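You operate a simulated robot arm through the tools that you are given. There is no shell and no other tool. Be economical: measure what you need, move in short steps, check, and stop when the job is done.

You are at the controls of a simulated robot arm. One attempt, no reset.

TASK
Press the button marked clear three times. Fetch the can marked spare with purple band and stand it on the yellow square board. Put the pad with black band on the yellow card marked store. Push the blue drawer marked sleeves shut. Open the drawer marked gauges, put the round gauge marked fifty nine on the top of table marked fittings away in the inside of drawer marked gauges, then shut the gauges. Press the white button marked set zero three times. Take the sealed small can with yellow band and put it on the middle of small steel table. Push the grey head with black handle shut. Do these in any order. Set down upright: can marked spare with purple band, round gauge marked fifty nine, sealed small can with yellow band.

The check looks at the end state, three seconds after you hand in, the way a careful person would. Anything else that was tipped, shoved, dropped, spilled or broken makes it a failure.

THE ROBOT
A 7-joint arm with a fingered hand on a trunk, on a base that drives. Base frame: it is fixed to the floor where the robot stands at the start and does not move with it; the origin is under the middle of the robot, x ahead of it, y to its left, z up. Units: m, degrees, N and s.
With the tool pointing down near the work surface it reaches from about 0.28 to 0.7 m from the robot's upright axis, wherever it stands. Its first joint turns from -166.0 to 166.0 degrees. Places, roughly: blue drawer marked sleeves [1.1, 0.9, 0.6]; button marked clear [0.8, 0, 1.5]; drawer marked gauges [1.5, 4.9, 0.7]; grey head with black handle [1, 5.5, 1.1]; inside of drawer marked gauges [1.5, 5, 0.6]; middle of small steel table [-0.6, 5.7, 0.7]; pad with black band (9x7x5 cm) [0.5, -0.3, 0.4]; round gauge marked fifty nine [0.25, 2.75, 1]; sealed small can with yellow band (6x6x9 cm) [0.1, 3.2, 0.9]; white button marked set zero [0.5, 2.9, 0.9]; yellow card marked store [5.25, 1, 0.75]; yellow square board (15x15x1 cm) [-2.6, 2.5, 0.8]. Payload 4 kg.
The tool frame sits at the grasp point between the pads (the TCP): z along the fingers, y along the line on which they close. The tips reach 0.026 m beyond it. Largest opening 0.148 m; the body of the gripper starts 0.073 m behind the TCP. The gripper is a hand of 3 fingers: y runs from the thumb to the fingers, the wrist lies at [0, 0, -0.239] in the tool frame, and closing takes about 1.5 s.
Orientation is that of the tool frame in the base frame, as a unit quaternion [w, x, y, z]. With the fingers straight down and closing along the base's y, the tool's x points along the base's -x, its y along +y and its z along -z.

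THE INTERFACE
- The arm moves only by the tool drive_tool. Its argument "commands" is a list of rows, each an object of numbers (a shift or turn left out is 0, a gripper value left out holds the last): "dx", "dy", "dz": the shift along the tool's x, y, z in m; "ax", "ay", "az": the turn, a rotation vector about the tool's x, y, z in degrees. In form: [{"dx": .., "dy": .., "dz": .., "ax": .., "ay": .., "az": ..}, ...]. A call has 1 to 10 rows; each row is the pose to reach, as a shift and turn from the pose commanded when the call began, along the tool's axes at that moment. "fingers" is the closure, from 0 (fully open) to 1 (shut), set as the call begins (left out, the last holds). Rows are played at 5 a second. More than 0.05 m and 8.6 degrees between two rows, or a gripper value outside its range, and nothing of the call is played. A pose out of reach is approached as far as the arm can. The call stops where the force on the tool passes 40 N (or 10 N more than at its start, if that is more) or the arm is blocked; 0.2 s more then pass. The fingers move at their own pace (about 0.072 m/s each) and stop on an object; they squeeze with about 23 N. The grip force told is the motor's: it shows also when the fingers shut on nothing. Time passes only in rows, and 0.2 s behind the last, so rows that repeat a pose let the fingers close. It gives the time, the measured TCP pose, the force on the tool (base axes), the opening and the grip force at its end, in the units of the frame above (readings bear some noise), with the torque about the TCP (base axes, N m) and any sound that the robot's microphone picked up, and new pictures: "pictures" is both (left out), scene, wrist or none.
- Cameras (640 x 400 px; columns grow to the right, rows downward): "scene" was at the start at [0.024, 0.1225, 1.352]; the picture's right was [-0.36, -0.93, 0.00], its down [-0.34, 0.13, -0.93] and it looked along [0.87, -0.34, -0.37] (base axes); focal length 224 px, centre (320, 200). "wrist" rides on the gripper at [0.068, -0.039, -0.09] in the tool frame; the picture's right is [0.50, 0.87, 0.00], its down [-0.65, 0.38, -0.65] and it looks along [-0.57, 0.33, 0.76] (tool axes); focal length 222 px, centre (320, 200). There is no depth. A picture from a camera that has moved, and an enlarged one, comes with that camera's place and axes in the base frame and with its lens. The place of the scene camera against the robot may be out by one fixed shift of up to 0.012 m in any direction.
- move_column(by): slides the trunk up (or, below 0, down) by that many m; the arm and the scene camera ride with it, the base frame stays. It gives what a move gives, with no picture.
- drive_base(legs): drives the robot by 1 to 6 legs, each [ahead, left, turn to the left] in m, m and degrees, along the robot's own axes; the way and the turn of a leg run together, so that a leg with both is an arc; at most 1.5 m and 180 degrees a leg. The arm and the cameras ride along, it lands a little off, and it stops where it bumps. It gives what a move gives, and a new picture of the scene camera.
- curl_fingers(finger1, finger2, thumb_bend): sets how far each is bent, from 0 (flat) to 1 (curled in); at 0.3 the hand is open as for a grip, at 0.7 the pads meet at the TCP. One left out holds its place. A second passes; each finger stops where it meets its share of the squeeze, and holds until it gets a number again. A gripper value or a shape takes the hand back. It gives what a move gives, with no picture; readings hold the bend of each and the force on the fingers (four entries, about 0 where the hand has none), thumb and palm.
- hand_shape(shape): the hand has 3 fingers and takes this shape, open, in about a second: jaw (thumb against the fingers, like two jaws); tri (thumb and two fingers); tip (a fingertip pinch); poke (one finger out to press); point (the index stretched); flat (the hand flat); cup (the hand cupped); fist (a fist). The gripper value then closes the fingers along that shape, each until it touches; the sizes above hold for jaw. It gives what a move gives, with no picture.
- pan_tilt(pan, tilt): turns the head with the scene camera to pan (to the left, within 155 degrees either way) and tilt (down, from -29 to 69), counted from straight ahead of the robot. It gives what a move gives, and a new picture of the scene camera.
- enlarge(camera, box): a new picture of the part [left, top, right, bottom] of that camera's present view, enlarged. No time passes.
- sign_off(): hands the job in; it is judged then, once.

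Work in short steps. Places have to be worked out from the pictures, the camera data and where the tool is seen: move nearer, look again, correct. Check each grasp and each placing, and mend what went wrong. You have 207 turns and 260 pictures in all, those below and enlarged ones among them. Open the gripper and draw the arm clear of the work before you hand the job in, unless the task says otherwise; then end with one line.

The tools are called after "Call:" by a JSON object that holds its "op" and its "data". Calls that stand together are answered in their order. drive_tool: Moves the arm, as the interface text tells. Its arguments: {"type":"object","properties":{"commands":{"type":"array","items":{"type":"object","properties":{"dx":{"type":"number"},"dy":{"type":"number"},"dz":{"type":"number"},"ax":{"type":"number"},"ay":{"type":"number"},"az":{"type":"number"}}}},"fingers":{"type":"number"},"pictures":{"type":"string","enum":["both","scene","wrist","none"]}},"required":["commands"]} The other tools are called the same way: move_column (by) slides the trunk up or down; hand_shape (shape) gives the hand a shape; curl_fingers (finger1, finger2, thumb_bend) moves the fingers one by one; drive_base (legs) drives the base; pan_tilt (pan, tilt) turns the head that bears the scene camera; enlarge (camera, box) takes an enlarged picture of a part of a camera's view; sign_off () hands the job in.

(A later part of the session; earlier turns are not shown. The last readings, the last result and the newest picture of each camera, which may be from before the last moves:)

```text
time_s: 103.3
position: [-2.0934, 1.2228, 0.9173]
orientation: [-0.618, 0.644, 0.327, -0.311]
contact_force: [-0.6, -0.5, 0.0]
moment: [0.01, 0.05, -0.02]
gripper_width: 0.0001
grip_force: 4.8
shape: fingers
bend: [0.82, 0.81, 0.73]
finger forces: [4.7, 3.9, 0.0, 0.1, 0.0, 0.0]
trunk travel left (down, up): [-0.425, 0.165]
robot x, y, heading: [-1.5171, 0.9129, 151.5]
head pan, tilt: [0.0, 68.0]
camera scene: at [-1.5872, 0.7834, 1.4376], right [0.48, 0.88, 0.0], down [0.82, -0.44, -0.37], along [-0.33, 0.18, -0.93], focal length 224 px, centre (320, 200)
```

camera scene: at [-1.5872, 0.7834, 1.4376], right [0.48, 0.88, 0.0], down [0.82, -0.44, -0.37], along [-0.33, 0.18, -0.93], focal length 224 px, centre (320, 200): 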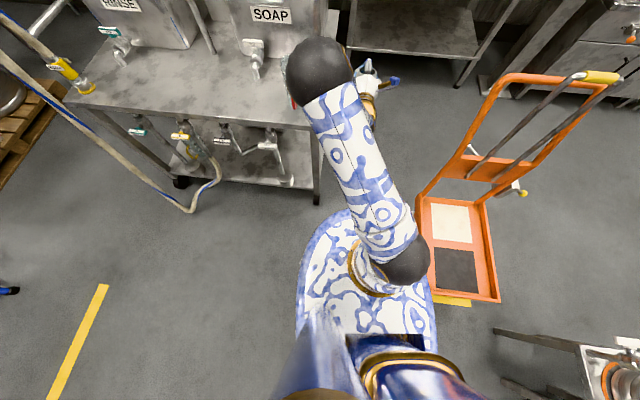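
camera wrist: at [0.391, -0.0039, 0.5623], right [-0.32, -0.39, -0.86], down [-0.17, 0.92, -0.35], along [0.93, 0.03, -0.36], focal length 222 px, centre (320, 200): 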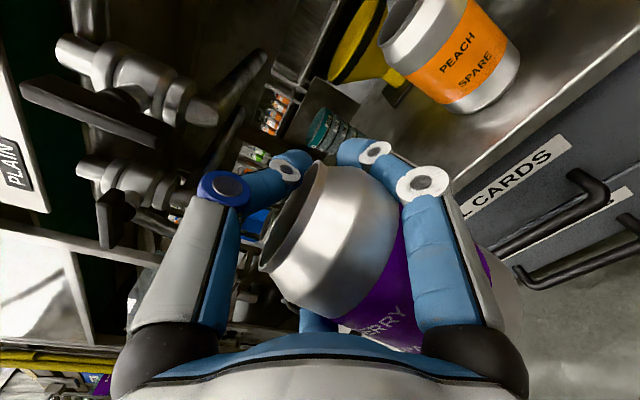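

It moved freely. I look straight down over the left side to see the true base outline below.

Call:
{"op": "pan_tilt", "data": {"pan": 90, "tilt": 69}}

```text
time_s: 104.9
position: [-2.0925, 1.2233, 0.919]
orientation: [-0.618, 0.645, 0.327, -0.31]
contact_force: [-0.8, 0.0, -0.8]
moment: [-0.01, 0.05, -0.01]
gripper_width: 0.0
grip_force: 4.3
shape: fingers
bend: [0.82, 0.81, 0.73]
finger forces: [4.6, 4.0, 0.0, 0.0, 0.0, 0.1]
trunk travel left (down, up): [-0.425, 0.165]
robot x, y, heading: [-1.5155, 0.9169, 151.6]
head pan, tilt: [90.0, 68.8]
camera scene: at [-1.5638, 0.7072, 1.4369], right [-0.88, 0.48, 0.0], down [0.44, 0.82, -0.36], along [-0.17, -0.32, -0.93], focal length 224 px, centre (320, 200)
```

scene: 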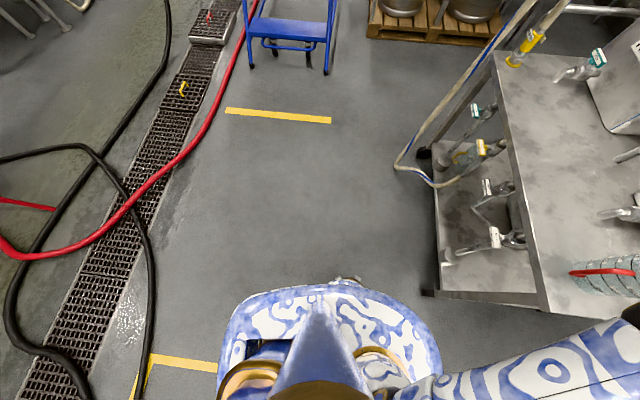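

The base is only about ±0.21 m wide, so the gap (trolley at s≈-0.45, cart at s≈0.18) leaves about 9 cm each side. I steer to s≈-0.135 and go on.

Call:
{"op": "drive_base", "data": {"legs": [[0.29, -0.088, 0]]}}

Call:
{"op": "pan_tilt", "data": {"pan": -20, "tilt": 60}}

```text
time_s: 107.0
position: [-2.3057, 1.4429, 0.9184]
orientation: [-0.619, 0.646, 0.324, -0.309]
contact_force: [-0.1, -0.5, -0.9]
moment: [0.0, -0.01, 0.01]
gripper_width: 0.0
grip_force: 3.8
shape: fingers
bend: [0.82, 0.81, 0.73]
finger forces: [4.7, 3.9, 0.0, 0.1, 0.0, 0.1]
trunk travel left (down, up): [-0.425, 0.165]
robot x, y, heading: [-1.7316, 1.1274, 151.2]
head pan, tilt: [90.0, 68.8]
camera scene: at [-1.7783, 0.9229, 1.4369], right [-0.88, 0.48, 0.0], down [0.45, 0.82, -0.36], along [-0.17, -0.32, -0.93], focal length 224 px, centre (320, 200)
```

scene: 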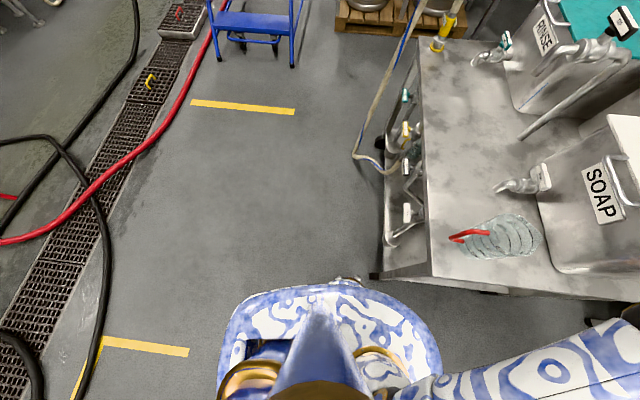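

```text
time_s: 108.9
position: [-2.3055, 1.443, 0.9178]
orientation: [-0.619, 0.645, 0.325, -0.309]
contact_force: [0.6, -0.3, -0.3]
moment: [-0.01, 0.01, -0.01]
gripper_width: 0.0002
grip_force: 4.3
shape: fingers
bend: [0.82, 0.81, 0.73]
finger forces: [4.7, 4.0, 0.1, 0.1, 0.1, 0.0]
trunk travel left (down, up): [-0.425, 0.165]
robot x, y, heading: [-1.7318, 1.1298, 151.4]
head pan, tilt: [-20.0, 60.0]
camera scene: at [-1.7955, 1.022, 1.4463], right [0.75, 0.66, 0.0], down [0.57, -0.65, -0.5], along [-0.33, 0.38, -0.87], focal length 224 px, centre (320, 200)
```

scene: 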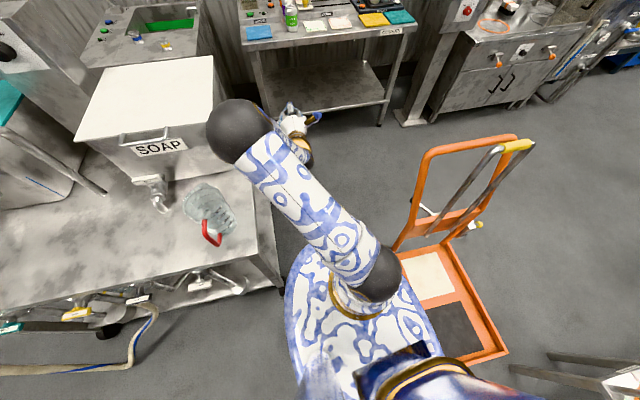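

Clear on both sides; I continue through the gap.

Call:
{"op": "drive_base", "data": {"legs": [[0.25, -0.075, 0], [0.486, -0.075, 0]]}}

Call:
{"op": "pan_tilt", "data": {"pan": -20, "tilt": 40}}

```text
time_s: 110.9
position: [-2.4847, 1.6326, 0.9168]
orientation: [-0.624, 0.65, 0.314, -0.3]
contact_force: [-0.6, 0.0, 0.2]
moment: [-0.03, 0.02, 0.0]
gripper_width: 0.0
grip_force: 3.6
shape: fingers
bend: [0.82, 0.81, 0.73]
finger forces: [4.7, 3.9, 0.0, 0.1, 0.1, 0.0]
trunk travel left (down, up): [-0.425, 0.165]
robot x, y, heading: [-1.92, 1.3032, 149.8]
head pan, tilt: [-20.0, 60.0]
stopped in leg 2: the robot was blocked; the commanded pose is now the measured one
camera scene: at [-1.9878, 1.1978, 1.4463], right [0.77, 0.64, 0.0], down [0.55, -0.67, -0.5], along [-0.32, 0.38, -0.87], focal length 224 px, centre (320, 200)
```

scene: 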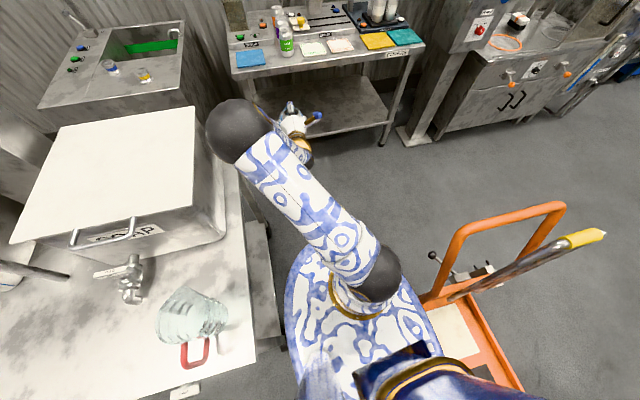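

```text
time_s: 111.8
position: [-2.4863, 1.6337, 0.9179]
orientation: [-0.623, 0.65, 0.315, -0.299]
contact_force: [0.2, -0.4, 0.4]
moment: [0.0, 0.0, 0.01]
gripper_width: 0.0
grip_force: 4.5
shape: fingers
bend: [0.82, 0.81, 0.73]
finger forces: [4.7, 3.8, 0.1, 0.1, 0.0, 0.0]
trunk travel left (down, up): [-0.425, 0.165]
robot x, y, heading: [-1.9163, 1.2999, 149.8]
head pan, tilt: [-20.0, 40.0]
camera scene: at [-1.9996, 1.2116, 1.4729], right [0.77, 0.64, 0.0], down [0.41, -0.5, -0.77], along [-0.49, 0.59, -0.64], focal length 224 px, centre (320, 200)
```

scene: 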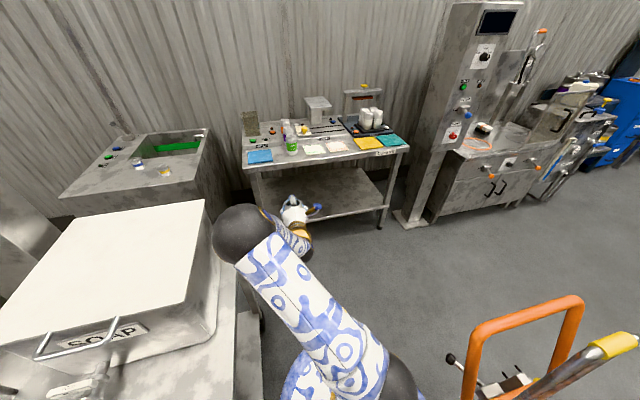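

Blocked again, apparently the platform's right-front touched the cart's upright frame (s≈0.15 at height 0.9). I back off 6 cm, shift 4.5 cm left, and proceed.

Call:
{"op": "drive_base", "data": {"legs": [[-0.06, 0, 0], [0, 0.045, 1.5], [0.3, -0.05, 0]]}}

```text
time_s: 112.9
position: [-2.4645, 1.5797, 0.9185]
orientation: [-0.618, 0.643, 0.328, -0.311]
contact_force: [-0.1, 0.1, -0.2]
moment: [0.01, 0.01, 0.04]
gripper_width: 0.0002
grip_force: 4.2
shape: fingers
bend: [0.82, 0.81, 0.73]
finger forces: [4.5, 3.9, 0.0, 0.1, 0.0, 0.0]
trunk travel left (down, up): [-0.425, 0.165]
robot x, y, heading: [-1.8847, 1.269, 152.1]
head pan, tilt: [-20.0, 40.0]
stopped in leg 1: the robot was blocked; the commanded pose is now the measured one
camera scene: at [-1.9617, 1.179, 1.473], right [0.74, 0.67, 0.0], down [0.43, -0.48, -0.77], along [-0.51, 0.57, -0.64], focal length 224 px, centre (320, 200)
```

scene: 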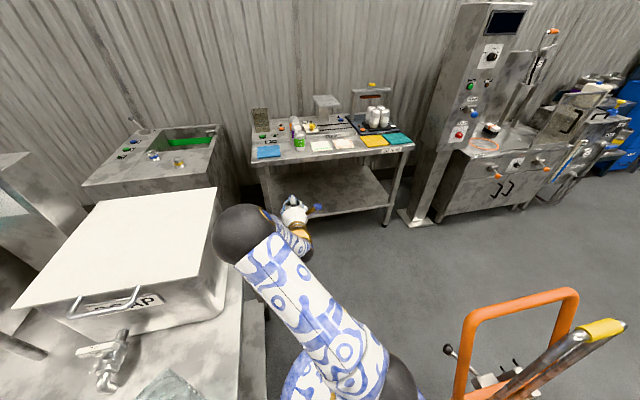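

Still touching on the right side. I move directly left 6 cm.

Call:
{"op": "drive_base", "data": {"legs": [[0, 0.06, 0]]}}

Call:
{"op": "pan_tilt", "data": {"pan": -90, "tilt": 69}}

```text
time_s: 113.9
position: [-2.4633, 1.5457, 0.9303]
orientation: [-0.619, 0.639, 0.324, -0.321]
contact_force: [1.9, 4.0, 1.4]
moment: [-0.05, -0.01, 0.31]
gripper_width: 0.0001
grip_force: 4.4
shape: fingers
bend: [0.82, 0.81, 0.73]
finger forces: [4.5, 3.8, 0.1, 0.0, 0.1, 0.0]
trunk travel left (down, up): [-0.425, 0.165]
robot x, y, heading: [-1.8967, 1.2371, 152.9]
head pan, tilt: [-20.0, 40.0]
camera scene: at [-1.9492, 1.151, 1.4756], right [0.73, 0.68, -0.01], down [0.42, -0.47, -0.77], along [-0.53, 0.56, -0.63], focal length 224 px, centre (320, 200)
```

scene: 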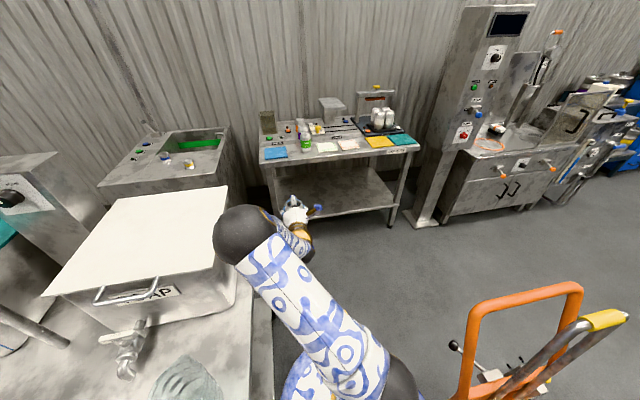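

```text
time_s: 115.3
position: [-2.4759, 1.543, 0.921]
orientation: [-0.617, 0.641, 0.329, -0.316]
contact_force: [-1.3, -0.4, -1.2]
moment: [0.0, 0.04, 0.0]
gripper_width: 0.0
grip_force: 4.3
shape: fingers
bend: [0.82, 0.81, 0.73]
finger forces: [4.5, 3.9, 0.0, 0.0, 0.0, 0.0]
trunk travel left (down, up): [-0.425, 0.165]
robot x, y, heading: [-1.8929, 1.2429, 152.6]
head pan, tilt: [-90.0, 68.8]
camera scene: at [-1.8873, 1.1355, 1.4369], right [0.89, -0.46, 0.0], down [-0.43, -0.83, -0.36], along [0.17, 0.32, -0.93], focal length 224 px, centre (320, 200)
```

scene: 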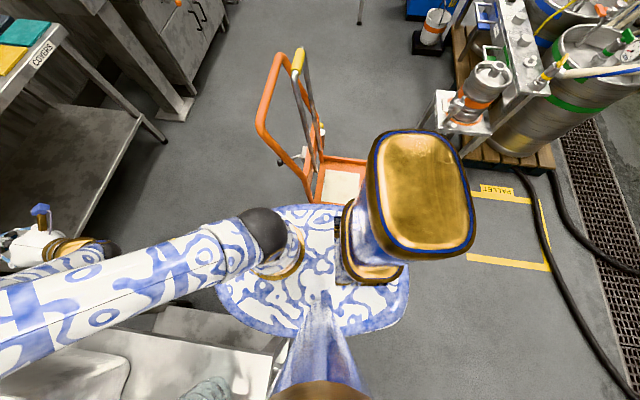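

The cart itself has not moved; the bumps fit the yellow floor frame's edge (s≈0.06) touching my right side. I shift further left to about s=-0.185, then look at clearance on the left.

Call:
{"op": "drive_base", "data": {"legs": [[0, 0.04, 0]]}}

Call:
{"op": "pan_tilt", "data": {"pan": 90, "tilt": 69}}

```text
time_s: 116.2
position: [-2.4473, 1.569, 0.9159]
orientation: [-0.626, 0.653, 0.31, -0.293]
contact_force: [0.3, 3.5, -1.2]
moment: [0.1, 0.13, 0.22]
gripper_width: 0.0
grip_force: 4.5
shape: fingers
bend: [0.82, 0.81, 0.73]
finger forces: [4.6, 3.9, 0.0, 0.0, 0.1, 0.1]
trunk travel left (down, up): [-0.425, 0.165]
robot x, y, heading: [-1.8844, 1.224, 148.4]
head pan, tilt: [-90.0, 68.8]
camera scene: at [-1.8904, 1.1226, 1.4373], right [0.85, -0.52, 0.01], down [-0.48, -0.8, -0.37], along [0.2, 0.31, -0.93], focal length 224 px, centre (320, 200)
```

scene: 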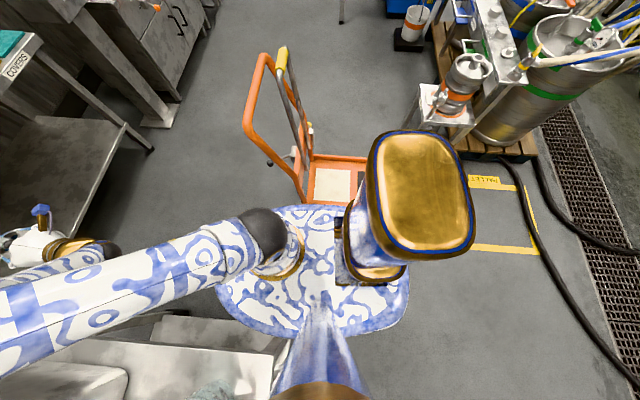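

```text
time_s: 118.9
position: [-2.4416, 1.5667, 0.9203]
orientation: [-0.628, 0.651, 0.308, -0.294]
contact_force: [-0.4, -0.5, 0.1]
moment: [-0.02, 0.01, -0.02]
gripper_width: 0.0001
grip_force: 4.2
shape: fingers
bend: [0.82, 0.81, 0.73]
finger forces: [4.5, 4.0, 0.1, 0.0, 0.0, 0.1]
trunk travel left (down, up): [-0.425, 0.165]
robot x, y, heading: [-1.8817, 1.2236, 148.8]
head pan, tilt: [90.0, 68.8]
camera scene: at [-1.9401, 1.0242, 1.4369], right [-0.85, 0.52, 0.0], down [0.48, 0.8, -0.36], along [-0.19, -0.31, -0.93], focal length 224 px, centre (320, 200)
```

scene: 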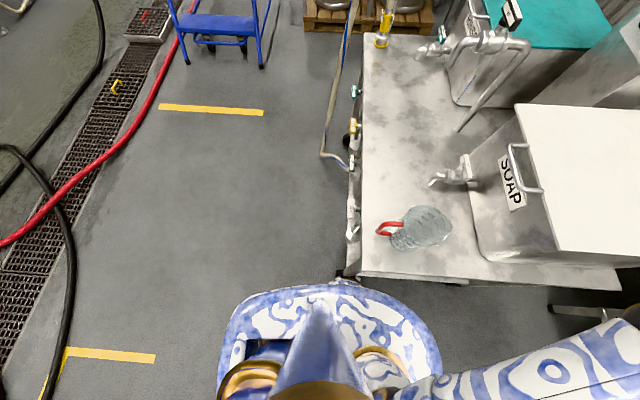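

I now think the platform (z≈0.88) caught the cart's leaning frame top (z≈0.93, s≈0.16), while lower down the trolley is at s≈-0.40. Raising the trunk lifts the platform above the frame; then I centre at s≈-0.12 and go ahead.

Call:
{"op": "move_column", "data": {"by": 0.16}}

Call:
{"op": "drive_base", "data": {"legs": [[0, -0.03, 2], [0.15, -0.02, 0]]}}

```text
time_s: 120.7
position: [-2.4419, 1.5662, 1.0808]
orientation: [-0.628, 0.652, 0.308, -0.293]
contact_force: [0.2, 1.0, 0.5]
moment: [0.0, -0.01, -0.02]
gripper_width: 0.0002
grip_force: 4.5
shape: fingers
bend: [0.82, 0.81, 0.73]
finger forces: [4.4, 3.9, 0.1, 0.0, 0.1, 0.0]
trunk travel left (down, up): [-0.585, 0.005]
robot x, y, heading: [-1.8826, 1.2304, 148.7]
head pan, tilt: [90.0, 68.8]
```

```text
time_s: 122.5
position: [-2.5585, 1.6646, 1.0802]
orientation: [-0.623, 0.646, 0.319, -0.305]
contact_force: [-1.3, 0.5, -0.3]
moment: [0.04, 0.04, -0.02]
gripper_width: 0.0004
grip_force: 4.7
shape: fingers
bend: [0.82, 0.81, 0.73]
finger forces: [4.5, 4.0, 0.1, 0.0, 0.0, 0.0]
trunk travel left (down, up): [-0.585, 0.005]
robot x, y, heading: [-1.9873, 1.3424, 150.7]
head pan, tilt: [90.0, 68.8]
camera scene: at [-2.0392, 1.1391, 1.5969], right [-0.87, 0.49, 0.0], down [0.46, 0.81, -0.36], along [-0.18, -0.32, -0.93], focal length 224 px, centre (320, 200)
```

scene: 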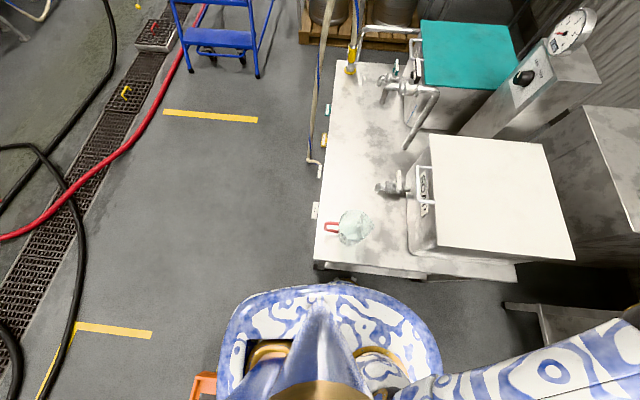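

It passed. I continue until past the cart, then check.

Call:
{"op": "drive_base", "data": {"legs": [[0.35, -0.05, 0]]}}

Call:
{"op": "pan_tilt", "data": {"pan": -40, "tilt": 40}}

Call:
{"op": "pan_tilt", "data": {"pan": -140, "tilt": 50}}

```text
time_s: 124.8
position: [-2.8457, 1.8792, 1.0795]
orientation: [-0.622, 0.646, 0.32, -0.306]
contact_force: [-0.3, 0.2, -0.6]
moment: [0.02, 0.02, 0.02]
gripper_width: 0.0
grip_force: 4.7
shape: fingers
bend: [0.82, 0.81, 0.73]
finger forces: [4.4, 3.8, 0.0, 0.0, 0.1, 0.1]
trunk travel left (down, up): [-0.585, 0.005]
robot x, y, heading: [-2.2737, 1.5616, 150.9]
head pan, tilt: [90.0, 68.8]
camera scene: at [-2.3242, 1.3557, 1.5969], right [-0.87, 0.49, 0.0], down [0.45, 0.81, -0.36], along [-0.18, -0.32, -0.93], focal length 224 px, centre (320, 200)
```

scene: 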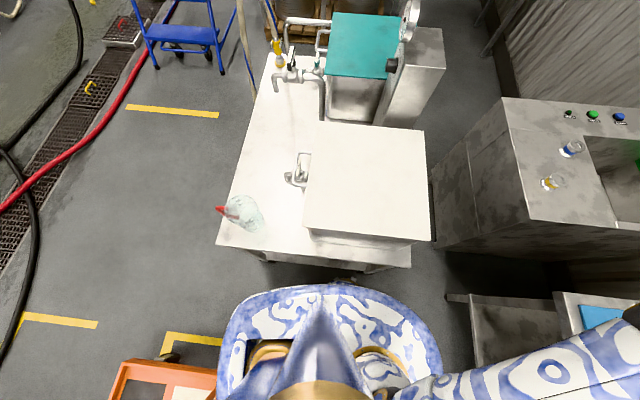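

```text
time_s: 126.9
position: [-2.8453, 1.8789, 1.0801]
orientation: [-0.622, 0.645, 0.321, -0.305]
contact_force: [0.5, 0.0, -0.2]
moment: [-0.01, 0.02, 0.01]
gripper_width: 0.0003
grip_force: 3.8
shape: fingers
bend: [0.82, 0.81, 0.73]
finger forces: [4.5, 3.8, 0.0, 0.0, 0.0, 0.0]
trunk travel left (down, up): [-0.585, 0.005]
robot x, y, heading: [-2.2691, 1.5605, 150.9]
head pan, tilt: [-40.0, 40.0]
camera scene: at [-2.3271, 1.4837, 1.633], right [0.93, 0.36, 0.0], down [0.23, -0.6, -0.77], along [-0.27, 0.72, -0.64], focal length 224 px, centre (320, 200)
```

scene: 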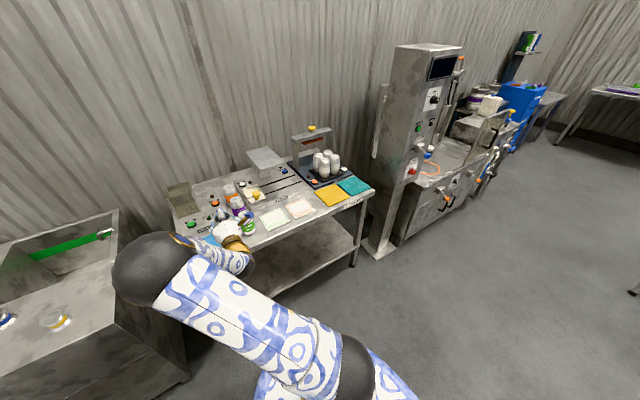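

```text
time_s: 128.7
position: [-2.8458, 1.8786, 1.0799]
orientation: [-0.622, 0.645, 0.321, -0.306]
contact_force: [0.1, -0.5, 0.6]
moment: [0.03, 0.03, -0.01]
gripper_width: 0.0
grip_force: 4.4
shape: fingers
bend: [0.82, 0.81, 0.73]
finger forces: [4.5, 3.9, 0.1, 0.1, 0.0, 0.0]
trunk travel left (down, up): [-0.585, 0.005]
robot x, y, heading: [-2.2721, 1.5629, 150.7]
head pan, tilt: [-140.0, 50.0]
camera scene: at [-2.2211, 1.419, 1.6189], right [0.19, -0.98, 0.0], down [-0.75, -0.15, -0.64], along [0.63, 0.12, -0.77], focal length 224 px, centre (320, 200)
```

scene: 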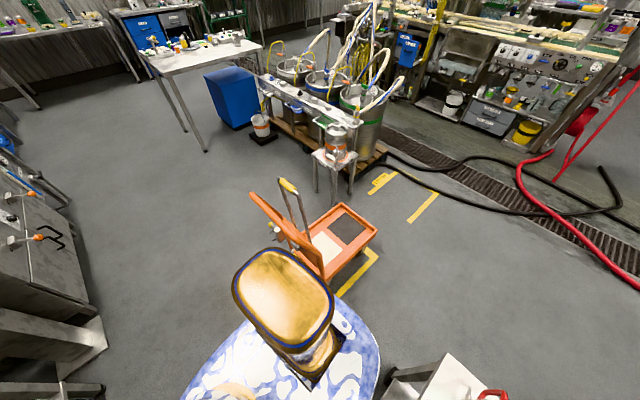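

I'm past the cart, and it still stands in its marking. I move right along the table until the board is ahead.

Call:
{"op": "drive_base", "data": {"legs": [[-0.08, -0.6, 0]]}}

Call:
{"op": "pan_tilt", "data": {"pan": 0, "tilt": 40}}

Call:
{"op": "enlarge", "data": {"camera": "wrist", "box": [0, 0, 640, 400]}}

```text
time_s: 132.2
position: [-2.4694, 2.3792, 1.0787]
orientation: [-0.624, 0.648, 0.316, -0.302]
contact_force: [0.6, -0.4, -0.4]
moment: [-0.01, 0.0, -0.01]
gripper_width: 0.0
grip_force: 4.5
shape: fingers
bend: [0.82, 0.81, 0.73]
finger forces: [4.6, 3.9, 0.0, 0.0, 0.0, 0.0]
trunk travel left (down, up): [-0.585, 0.005]
robot x, y, heading: [-1.9032, 2.0523, 150.3]
head pan, tilt: [-140.0, 50.0]
camera scene: at [-1.8515, 1.9113, 1.6189], right [0.18, -0.98, 0.0], down [-0.75, -0.14, -0.64], along [0.63, 0.11, -0.77], focal length 224 px, centre (320, 200)
```

scene: 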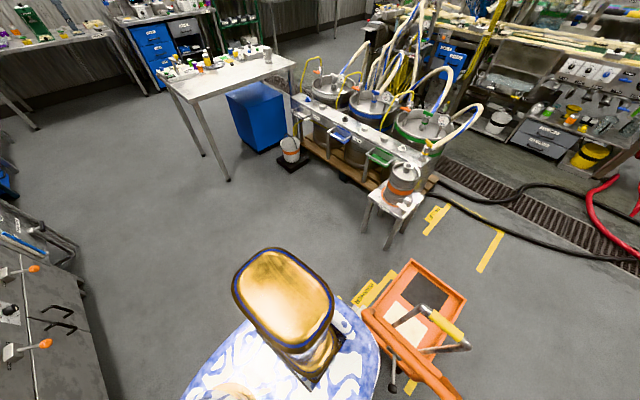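

```text
time_s: 134.4
position: [-2.4695, 2.3799, 1.079]
orientation: [-0.624, 0.648, 0.315, -0.303]
contact_force: [-0.4, -0.2, 0.0]
moment: [-0.03, 0.02, 0.03]
gripper_width: 0.0
grip_force: 4.5
shape: fingers
bend: [0.82, 0.81, 0.73]
finger forces: [4.5, 3.8, 0.1, 0.1, 0.0, 0.1]
trunk travel left (down, up): [-0.585, 0.005]
robot x, y, heading: [-1.9009, 2.0547, 150.5]
head pan, tilt: [0.0, 40.0]
camera scene: at [-2.0012, 1.9398, 1.633], right [0.5, 0.87, 0.0], down [0.56, -0.32, -0.77], along [-0.66, 0.38, -0.64], focal length 224 px, centre (320, 200)
```

scene: 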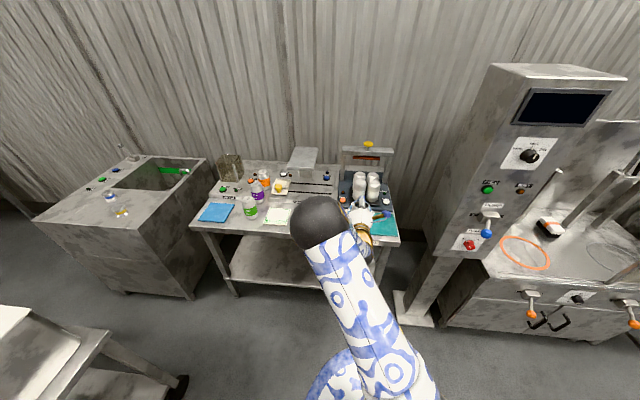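

```text
1.00 times, centred on (320, 200) of wrist (not enlarged: the box is as wide or as high as the picture)
camera zoom: at [-2.3586, 2.376, 1.1243], right [0.34, 0.37, -0.86], down [0.12, -0.93, -0.35], along [-0.93, 0.02, -0.36], focal length 222 px, centre (320, 200)
```

zoom: 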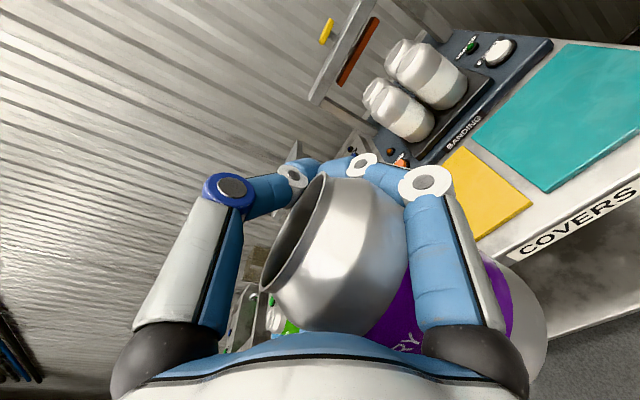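

The cart looks different in that last view; I check whether it moved.

Call:
{"op": "pan_tilt", "data": {"pan": -150, "tilt": 45}}

```text
time_s: 136.7
position: [-2.4689, 2.38, 1.0795]
orientation: [-0.624, 0.648, 0.316, -0.301]
contact_force: [0.4, 0.0, -0.6]
moment: [-0.01, 0.01, -0.03]
gripper_width: 0.0001
grip_force: 4.3
shape: fingers
bend: [0.82, 0.81, 0.73]
finger forces: [4.6, 3.9, 0.0, 0.0, 0.0, 0.0]
trunk travel left (down, up): [-0.585, 0.005]
robot x, y, heading: [-1.9005, 2.0532, 150.4]
head pan, tilt: [-150.0, 45.0]
camera scene: at [-1.8462, 1.8978, 1.6258], right [0.0, -1.0, 0.0], down [-0.71, 0.0, -0.71], along [0.71, 0.0, -0.71], focal length 224 px, centre (320, 200)
```

scene: 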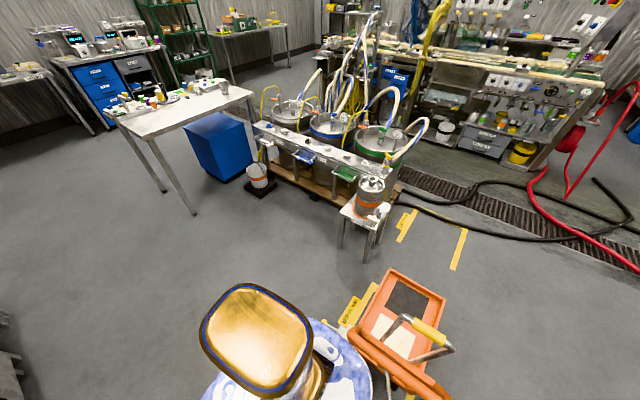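

The cart is where it was (consistent when its platform is taken at z≈0.33). The board centre is near (-2.62, 2.465, 0.81) and the can's axis sits 0.028 m behind the TCP, its bottom 0.094 below. I drive ahead 0.2 m at this height.

Call:
{"op": "drive_base", "data": {"legs": [[0.2, 0, 0]]}}

Call:
{"op": "pan_tilt", "data": {"pan": -15, "tilt": 50}}

Call:
{"op": "enlarge", "data": {"camera": "wrist", "box": [0, 0, 640, 400]}}

```text
time_s: 138.3
position: [-2.6472, 2.4785, 1.0796]
orientation: [-0.623, 0.648, 0.317, -0.302]
contact_force: [0.0, 0.7, -0.7]
moment: [0.01, 0.0, -0.01]
gripper_width: 0.0
grip_force: 4.5
shape: fingers
bend: [0.82, 0.81, 0.73]
finger forces: [4.5, 3.9, 0.0, 0.0, 0.0, 0.0]
trunk travel left (down, up): [-0.585, 0.005]
robot x, y, heading: [-2.0786, 2.1544, 150.1]
head pan, tilt: [-150.0, 45.0]
camera scene: at [-2.022, 1.9987, 1.6258], right [0.01, -1.0, 0.0], down [-0.71, -0.01, -0.71], along [0.71, 0.01, -0.71], focal length 224 px, centre (320, 200)
```

scene: 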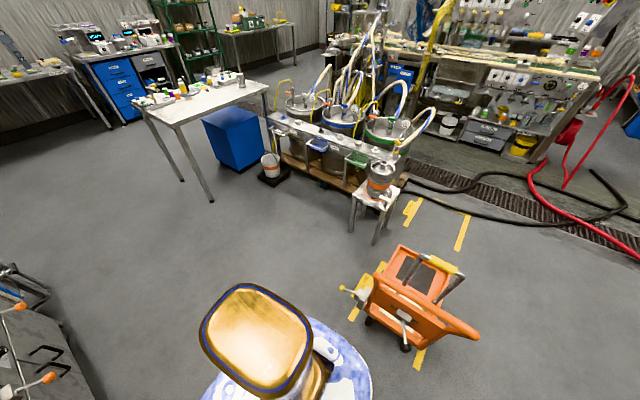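

```text
time_s: 140.5
position: [-2.6471, 2.4775, 1.0788]
orientation: [-0.624, 0.647, 0.317, -0.303]
contact_force: [-0.6, 0.7, -0.3]
moment: [0.0, -0.01, -0.01]
gripper_width: 0.0001
grip_force: 4.2
shape: fingers
bend: [0.82, 0.81, 0.73]
finger forces: [4.5, 3.9, 0.0, 0.0, 0.1, 0.1]
trunk travel left (down, up): [-0.585, 0.005]
robot x, y, heading: [-2.0745, 2.1531, 150.5]
head pan, tilt: [-15.0, 50.0]
camera scene: at [-2.1575, 2.0518, 1.6188], right [0.7, 0.71, 0.0], down [0.55, -0.54, -0.64], along [-0.46, 0.45, -0.77], focal length 224 px, centre (320, 200)
```

scene: 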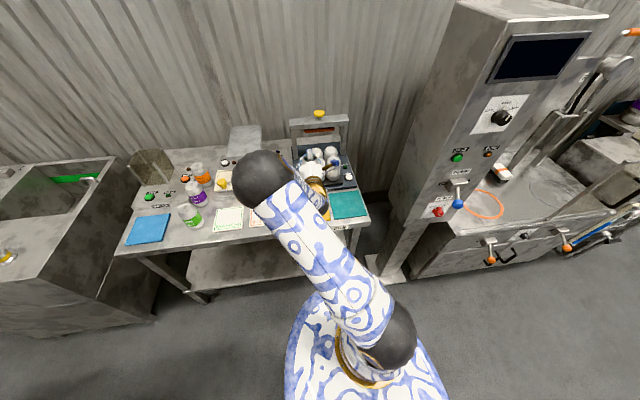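

```text
1.00 times, centred on (320, 200) of wrist (not enlarged: the box is as wide or as high as the picture)
camera zoom: at [-2.536, 2.4743, 1.1243], right [0.34, 0.38, -0.86], down [0.12, -0.93, -0.35], along [-0.93, 0.01, -0.36], focal length 222 px, centre (320, 200)
```

zoom: 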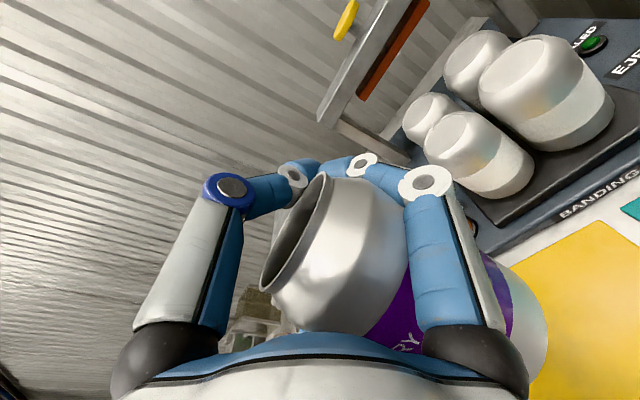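

The can hangs right above the board centre. I lower the trunk 0.15 m.

Call:
{"op": "move_column", "data": {"by": -0.15}}

Call:
{"op": "enlarge", "data": {"camera": "wrist", "box": [0, 0, 640, 400]}}

Call:
{"op": "enlarge", "data": {"camera": "scene", "box": [230, 100, 400, 260]}}

```text
time_s: 142.3
position: [-2.6487, 2.4772, 0.9299]
orientation: [-0.623, 0.647, 0.317, -0.303]
contact_force: [-0.6, -0.1, -0.7]
moment: [0.01, -0.02, -0.01]
gripper_width: 0.0
grip_force: 4.4
shape: fingers
bend: [0.82, 0.81, 0.73]
finger forces: [4.5, 3.9, 0.0, 0.0, 0.1, 0.0]
trunk travel left (down, up): [-0.435, 0.155]
robot x, y, heading: [-2.0772, 2.1548, 150.5]
head pan, tilt: [-15.0, 50.0]
```

```text
1.00 times, centred on (320, 200) of wrist (not enlarged: the box is as wide or as high as the picture)
camera zoom: at [-2.5359, 2.4743, 0.9744], right [0.34, 0.38, -0.86], down [0.12, -0.93, -0.35], along [-0.93, 0.01, -0.36], focal length 222 px, centre (320, 200)
```

zoom: 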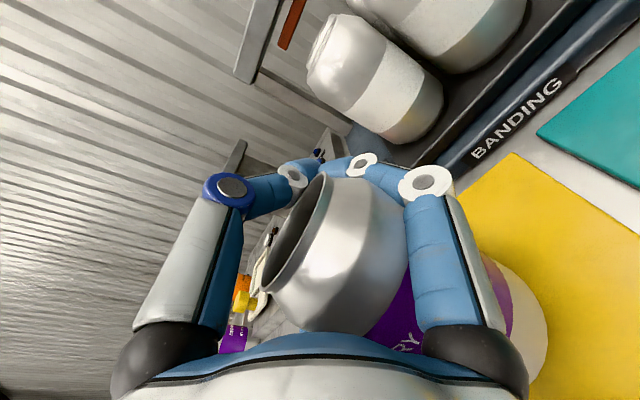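

```text
2.50 times, centred on (315, 180) of scene
camera zoom: at [-2.1575, 2.0518, 1.4689], right [0.7, 0.71, 0.0], down [0.55, -0.54, -0.64], along [-0.46, 0.45, -0.77], focal length 559 px, centre (332, 250)
```

zoom: 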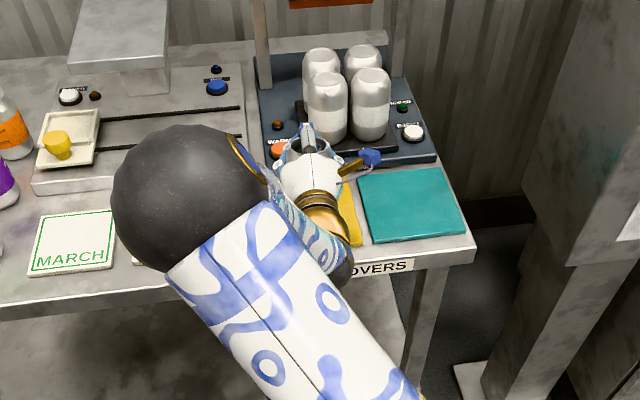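

Still well aligned. I lower in small steps until contact shows.

Call:
{"op": "drive_tool", "data": {"commands": [{"dy": 0.006}, {"dy": 0.012}, {"dy": 0.016}], "pictures": "none"}}

```text
time_s: 143.1
position: [-2.6462, 2.4783, 0.9141]
orientation: [-0.624, 0.647, 0.317, -0.303]
contact_force: [1.1, -0.9, 0.2]
moment: [0.03, 0.01, 0.02]
gripper_width: 0.0
grip_force: 4.1
shape: fingers
bend: [0.82, 0.81, 0.73]
finger forces: [4.5, 4.0, 0.0, 0.0, 0.1, 0.0]
trunk travel left (down, up): [-0.435, 0.155]
robot x, y, heading: [-2.0809, 2.1529, 150.3]
head pan, tilt: [-15.0, 50.0]
```

Call:
{"op": "drive_tool", "data": {"commands": [{"dy": 0.003}, {"dy": 0.006}, {"dy": 0.009}], "pictures": "wrist"}}

```text
time_s: 143.9
position: [-2.6457, 2.4779, 0.9072]
orientation: [-0.624, 0.646, 0.317, -0.304]
contact_force: [-0.8, 0.5, 12.0]
moment: [-0.08, -0.09, 0.01]
gripper_width: 0.0002
grip_force: 5.3
shape: fingers
bend: [0.82, 0.81, 0.73]
finger forces: [2.6, 2.4, 0.0, 0.0, 6.6, 0.1]
trunk travel left (down, up): [-0.435, 0.155]
robot x, y, heading: [-2.0793, 2.1522, 150.6]
head pan, tilt: [-15.0, 50.0]
camera wrist: at [-2.5342, 2.4743, 0.9509], right [0.33, 0.38, -0.86], down [0.12, -0.93, -0.36], along [-0.93, 0.01, -0.35], focal length 222 px, centre (320, 200)
```

wrist: 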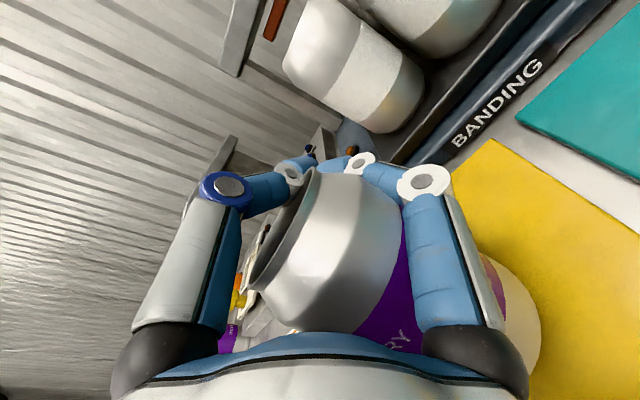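

Contact with 12 N at the expected height. I raise 3 mm to relieve, open the thumb, then the fingers gently.

Call:
{"op": "drive_tool", "data": {"commands": [{"dy": -0.003}, {"dy": -0.003}], "pictures": "none"}}

Call:
{"op": "curl_fingers", "data": {"thumb_bend": 0.3}}

Call:
{"op": "curl_fingers", "data": {"finger1": 0.6, "finger2": 0.6}}

Call:
{"op": "curl_fingers", "data": {"finger1": 0.3, "finger2": 0.3, "thumb_bend": 0.2}}

Call:
{"op": "enlarge", "data": {"camera": "wrist", "box": [0, 0, 640, 400]}}

```text
time_s: 144.5
position: [-2.6459, 2.4769, 0.9075]
orientation: [-0.623, 0.648, 0.318, -0.302]
contact_force: [-0.6, 2.8, 4.0]
moment: [0.05, 0.03, 0.04]
gripper_width: 0.0
grip_force: 4.8
shape: fingers
bend: [0.82, 0.81, 0.73]
finger forces: [3.2, 2.4, 0.1, 0.0, 3.4, 0.1]
trunk travel left (down, up): [-0.435, 0.155]
robot x, y, heading: [-2.0759, 2.1562, 150.3]
head pan, tilt: [-15.0, 50.0]
```

```text
time_s: 145.5
position: [-2.6468, 2.4766, 0.9073]
orientation: [-0.624, 0.647, 0.317, -0.303]
contact_force: [0.2, -0.6, -0.8]
moment: [0.01, 0.05, 0.0]
gripper_width: 0.0663
grip_force: 3.6
shape: fingers
bend: [0.83, 0.83, 0.3]
finger forces: [4.1, 3.5, 0.1, 0.0, 0.1, 0.0]
trunk travel left (down, up): [-0.435, 0.155]
robot x, y, heading: [-2.0786, 2.1533, 150.4]
head pan, tilt: [-15.0, 50.0]
```

```text
time_s: 146.5
position: [-2.6461, 2.4765, 0.9088]
orientation: [-0.624, 0.647, 0.317, -0.303]
contact_force: [0.6, 0.4, 1.7]
moment: [-0.04, -0.08, -0.03]
gripper_width: 0.0818
grip_force: 1.8
shape: fingers
bend: [0.6, 0.6, 0.3]
finger forces: [1.7, 1.9, 0.0, 0.1, 0.1, 0.0]
trunk travel left (down, up): [-0.435, 0.155]
robot x, y, heading: [-2.0766, 2.1532, 150.2]
head pan, tilt: [-15.0, 50.0]
```

```text
time_s: 147.5
position: [-2.6476, 2.4764, 0.9071]
orientation: [-0.623, 0.647, 0.317, -0.303]
contact_force: [-1.6, -0.2, -0.4]
moment: [0.02, -0.03, -0.02]
gripper_width: 0.1368
grip_force: 0.0
shape: fingers
bend: [0.3, 0.3, 0.2]
finger forces: [0.0, 0.1, 0.0, 0.1, 0.0, 0.1]
trunk travel left (down, up): [-0.435, 0.155]
robot x, y, heading: [-2.0766, 2.1516, 150.1]
head pan, tilt: [-15.0, 50.0]
```

```text
1.00 times, centred on (320, 200) of wrist (not enlarged: the box is as wide or as high as the picture)
camera zoom: at [-2.5348, 2.4739, 0.9525], right [0.34, 0.38, -0.86], down [0.12, -0.93, -0.35], along [-0.93, 0.01, -0.36], focal length 222 px, centre (320, 200)
```

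zoom: 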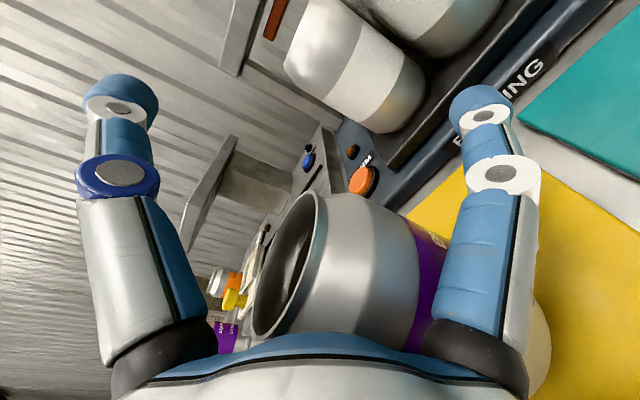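

The can stands free and upright on the board. I draw the hand straight back.

Call:
{"op": "drive_tool", "data": {"commands": [{"dz": -0.03}, {"dz": -0.06}, {"dz": -0.09}, {"dz": -0.12}], "pictures": "both"}}

```text
time_s: 148.5
position: [-2.5542, 2.403, 0.9119]
orientation: [-0.624, 0.647, 0.317, -0.303]
contact_force: [-0.5, 0.2, 0.2]
moment: [-0.01, -0.04, 0.02]
gripper_width: 0.137
grip_force: 0.0
shape: fingers
bend: [0.3, 0.3, 0.2]
finger forces: [0.0, 0.0, 0.0, 0.0, 0.0, 0.0]
trunk travel left (down, up): [-0.435, 0.155]
robot x, y, heading: [-2.0793, 2.1532, 150.6]
head pan, tilt: [-15.0, 50.0]
camera scene: at [-2.1575, 2.052, 1.4689], right [0.7, 0.71, 0.0], down [0.55, -0.54, -0.64], along [-0.46, 0.45, -0.77], focal length 224 px, centre (320, 200)
camera wrist: at [-2.4416, 2.4009, 0.9553], right [0.34, 0.38, -0.86], down [0.12, -0.93, -0.36], along [-0.93, 0.01, -0.36], focal length 222 px, centre (320, 200)
```

scene: 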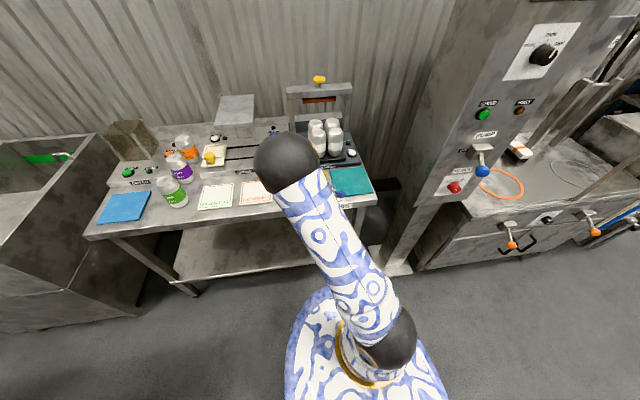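
wrist: 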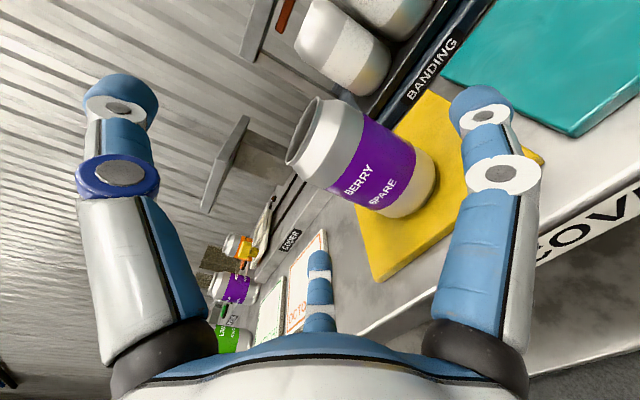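

The BERRY can stands upright on the yellow board. Next: the tasks on the north side. I slide away right and back, then turn to face along +s (heading 53°).

Call:
{"op": "drive_base", "data": {"legs": [[-0.206, -0.427, 0], [-0.1, -0.2, -60], [0, 0, -37]]}}

Call:
{"op": "pan_tilt", "data": {"pan": 0, "tilt": 25}}

```text
time_s: 155.7
position: [-1.1689, 2.8784, 0.9118]
orientation: [-0.64, 0.667, -0.275, 0.266]
contact_force: [-0.1, 0.1, -0.2]
moment: [0.0, -0.02, -0.01]
gripper_width: 0.1367
grip_force: 0.1
shape: fingers
bend: [0.3, 0.3, 0.2]
finger forces: [0.0, 0.0, 0.0, 0.0, 0.0, 0.0]
trunk travel left (down, up): [-0.435, 0.155]
robot x, y, heading: [-1.4743, 2.4345, 53.9]
head pan, tilt: [-15.0, 50.0]
camera scene: at [-1.5745, 2.5309, 1.4688], right [0.62, -0.78, 0.0], down [-0.6, -0.48, -0.64], along [0.5, 0.4, -0.77], focal length 224 px, centre (320, 200)
```

scene: 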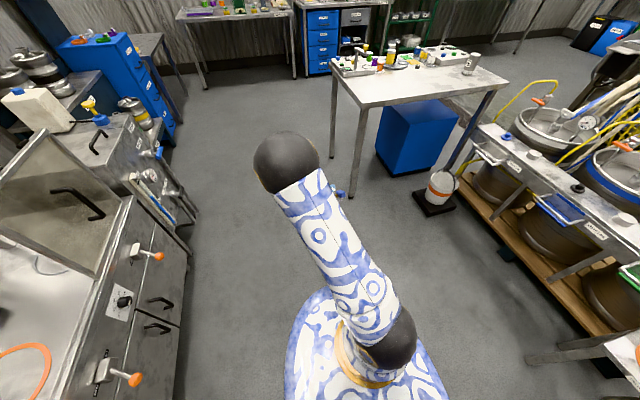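

```text
time_s: 156.6
position: [-1.1695, 2.8788, 0.9104]
orientation: [-0.641, 0.666, -0.275, 0.266]
contact_force: [-0.3, -0.2, -0.1]
moment: [0.01, 0.01, 0.03]
gripper_width: 0.1364
grip_force: 0.0
shape: fingers
bend: [0.3, 0.3, 0.2]
finger forces: [0.0, 0.0, 0.0, 0.0, 0.1, 0.0]
trunk travel left (down, up): [-0.435, 0.155]
robot x, y, heading: [-1.4718, 2.4354, 53.7]
head pan, tilt: [0.0, 25.0]
camera scene: at [-1.5799, 2.557, 1.5063], right [0.8, -0.59, 0.0], down [-0.25, -0.34, -0.91], along [0.54, 0.73, -0.42], focal length 224 px, centre (320, 200)
```

scene: 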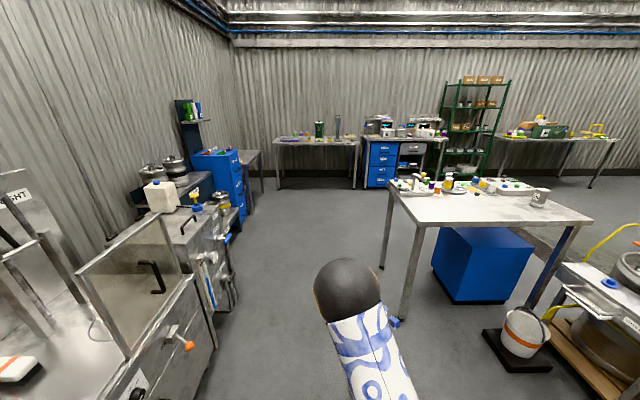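

The fittings table's west end runs s 2.25-2.79 at n≈2.2; I will work from its far (north) side. I drive ahead past it and turn left to face back along -s.

Call:
{"op": "drive_base", "data": {"legs": [[1.1, 0.03, 0], [1.1, 0.0, 0], [0, 0, 90], [0, 0, 90]]}}

Call:
{"op": "pan_tilt", "data": {"pan": 40, "tilt": 30}}

```text
time_s: 175.2
position: [-0.4812, 3.7747, 0.9106]
orientation: [-0.261, 0.269, 0.668, -0.642]
contact_force: [-0.3, 0.2, -0.2]
moment: [-0.01, 0.02, 0.0]
gripper_width: 0.1368
grip_force: 0.0
shape: fingers
bend: [0.3, 0.3, 0.2]
finger forces: [0.1, 0.1, 0.0, 0.0, 0.0, 0.1]
trunk travel left (down, up): [-0.435, 0.155]
robot x, y, heading: [-0.1823, 4.2216, -125.8]
head pan, tilt: [0.0, 25.0]
camera scene: at [-0.0797, 4.1106, 1.5063], right [-0.81, 0.58, 0.0], down [0.25, 0.34, -0.91], along [-0.53, -0.74, -0.42], focal length 224 px, centre (320, 200)
```

scene: 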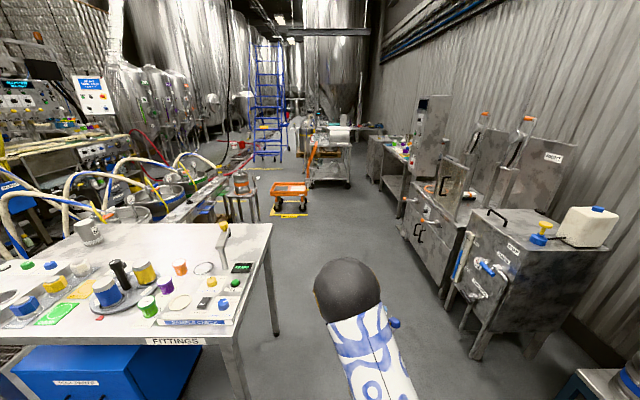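

```text
time_s: 176.2
position: [-0.4807, 3.7747, 0.9109]
orientation: [-0.261, 0.27, 0.668, -0.643]
contact_force: [0.3, -0.2, -0.1]
moment: [-0.03, 0.01, 0.03]
gripper_width: 0.1366
grip_force: 0.0
shape: fingers
bend: [0.3, 0.3, 0.2]
finger forces: [0.0, 0.1, 0.0, 0.0, 0.0, 0.1]
trunk travel left (down, up): [-0.435, 0.155]
robot x, y, heading: [-0.1839, 4.2194, -125.9]
head pan, tilt: [40.0, 30.0]
camera scene: at [-0.0192, 4.0952, 1.4984], right [-1.0, -0.07, 0.0], down [-0.04, 0.5, -0.87], along [0.06, -0.86, -0.5], focal length 224 px, centre (320, 200)
```

scene: 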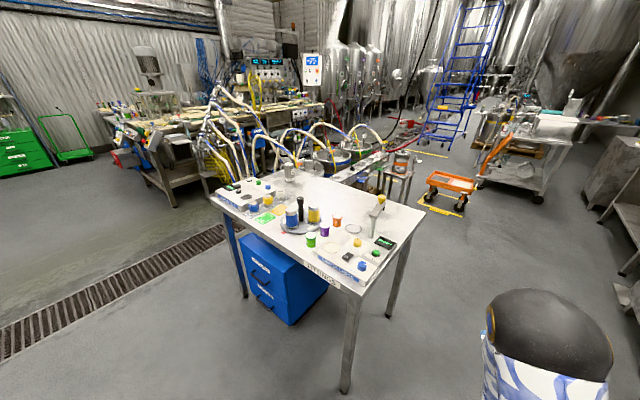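

A good view of the fittings table. I zoom in on its top.

Call:
{"op": "enlarge", "data": {"camera": "scene", "box": [200, 150, 430, 294]}}

```text
2.78 times, centred on (315, 222) of scene
camera zoom: at [-0.0192, 4.0952, 1.4984], right [-1.0, -0.07, 0.0], down [-0.04, 0.5, -0.87], along [0.06, -0.86, -0.5], focal length 622 px, centre (334, 139)
```

zoom: 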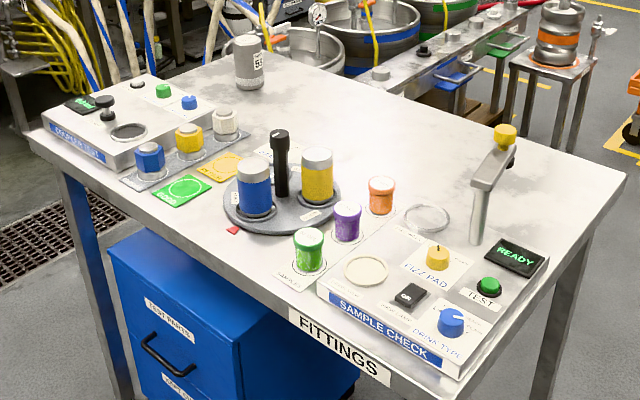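

The gauge "59" is the grey cylinder at the far edge; the yellow-banded sealed can stands on the turntable. I look for the white SET ZERO button on the far device.

Call:
{"op": "enlarge", "data": {"camera": "scene", "box": [205, 165, 305, 228]}}

Call:
{"op": "enlarge", "data": {"camera": "scene", "box": [270, 190, 350, 240]}}

```text
6.35 times, centred on (255, 196) of scene
camera zoom: at [-0.0192, 4.0952, 1.4984], right [-1.0, -0.07, 0.0], down [-0.04, 0.5, -0.87], along [0.06, -0.86, -0.5], focal length 1420 px, centre (733, 222)
```

zoom: 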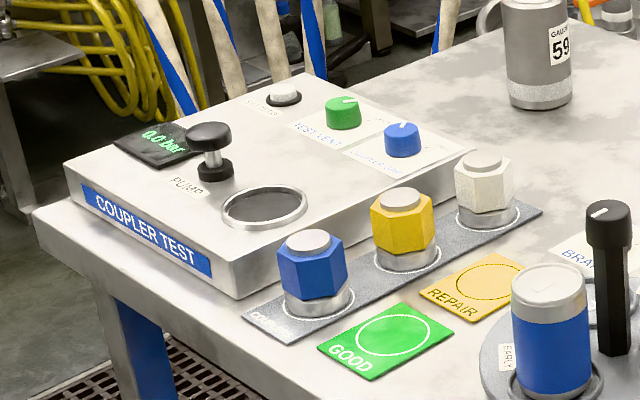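

```text
8.00 times, centred on (310, 215) of scene
camera zoom: at [-0.0192, 4.0952, 1.4984], right [-1.0, -0.07, 0.0], down [-0.04, 0.5, -0.87], along [0.06, -0.86, -0.5], focal length 1790 px, centre (400, 80)
```

zoom: 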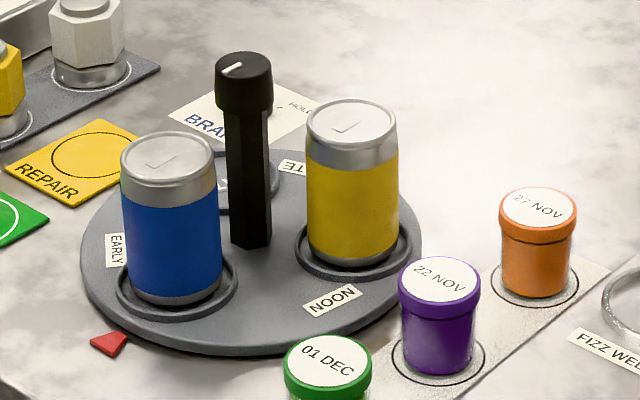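

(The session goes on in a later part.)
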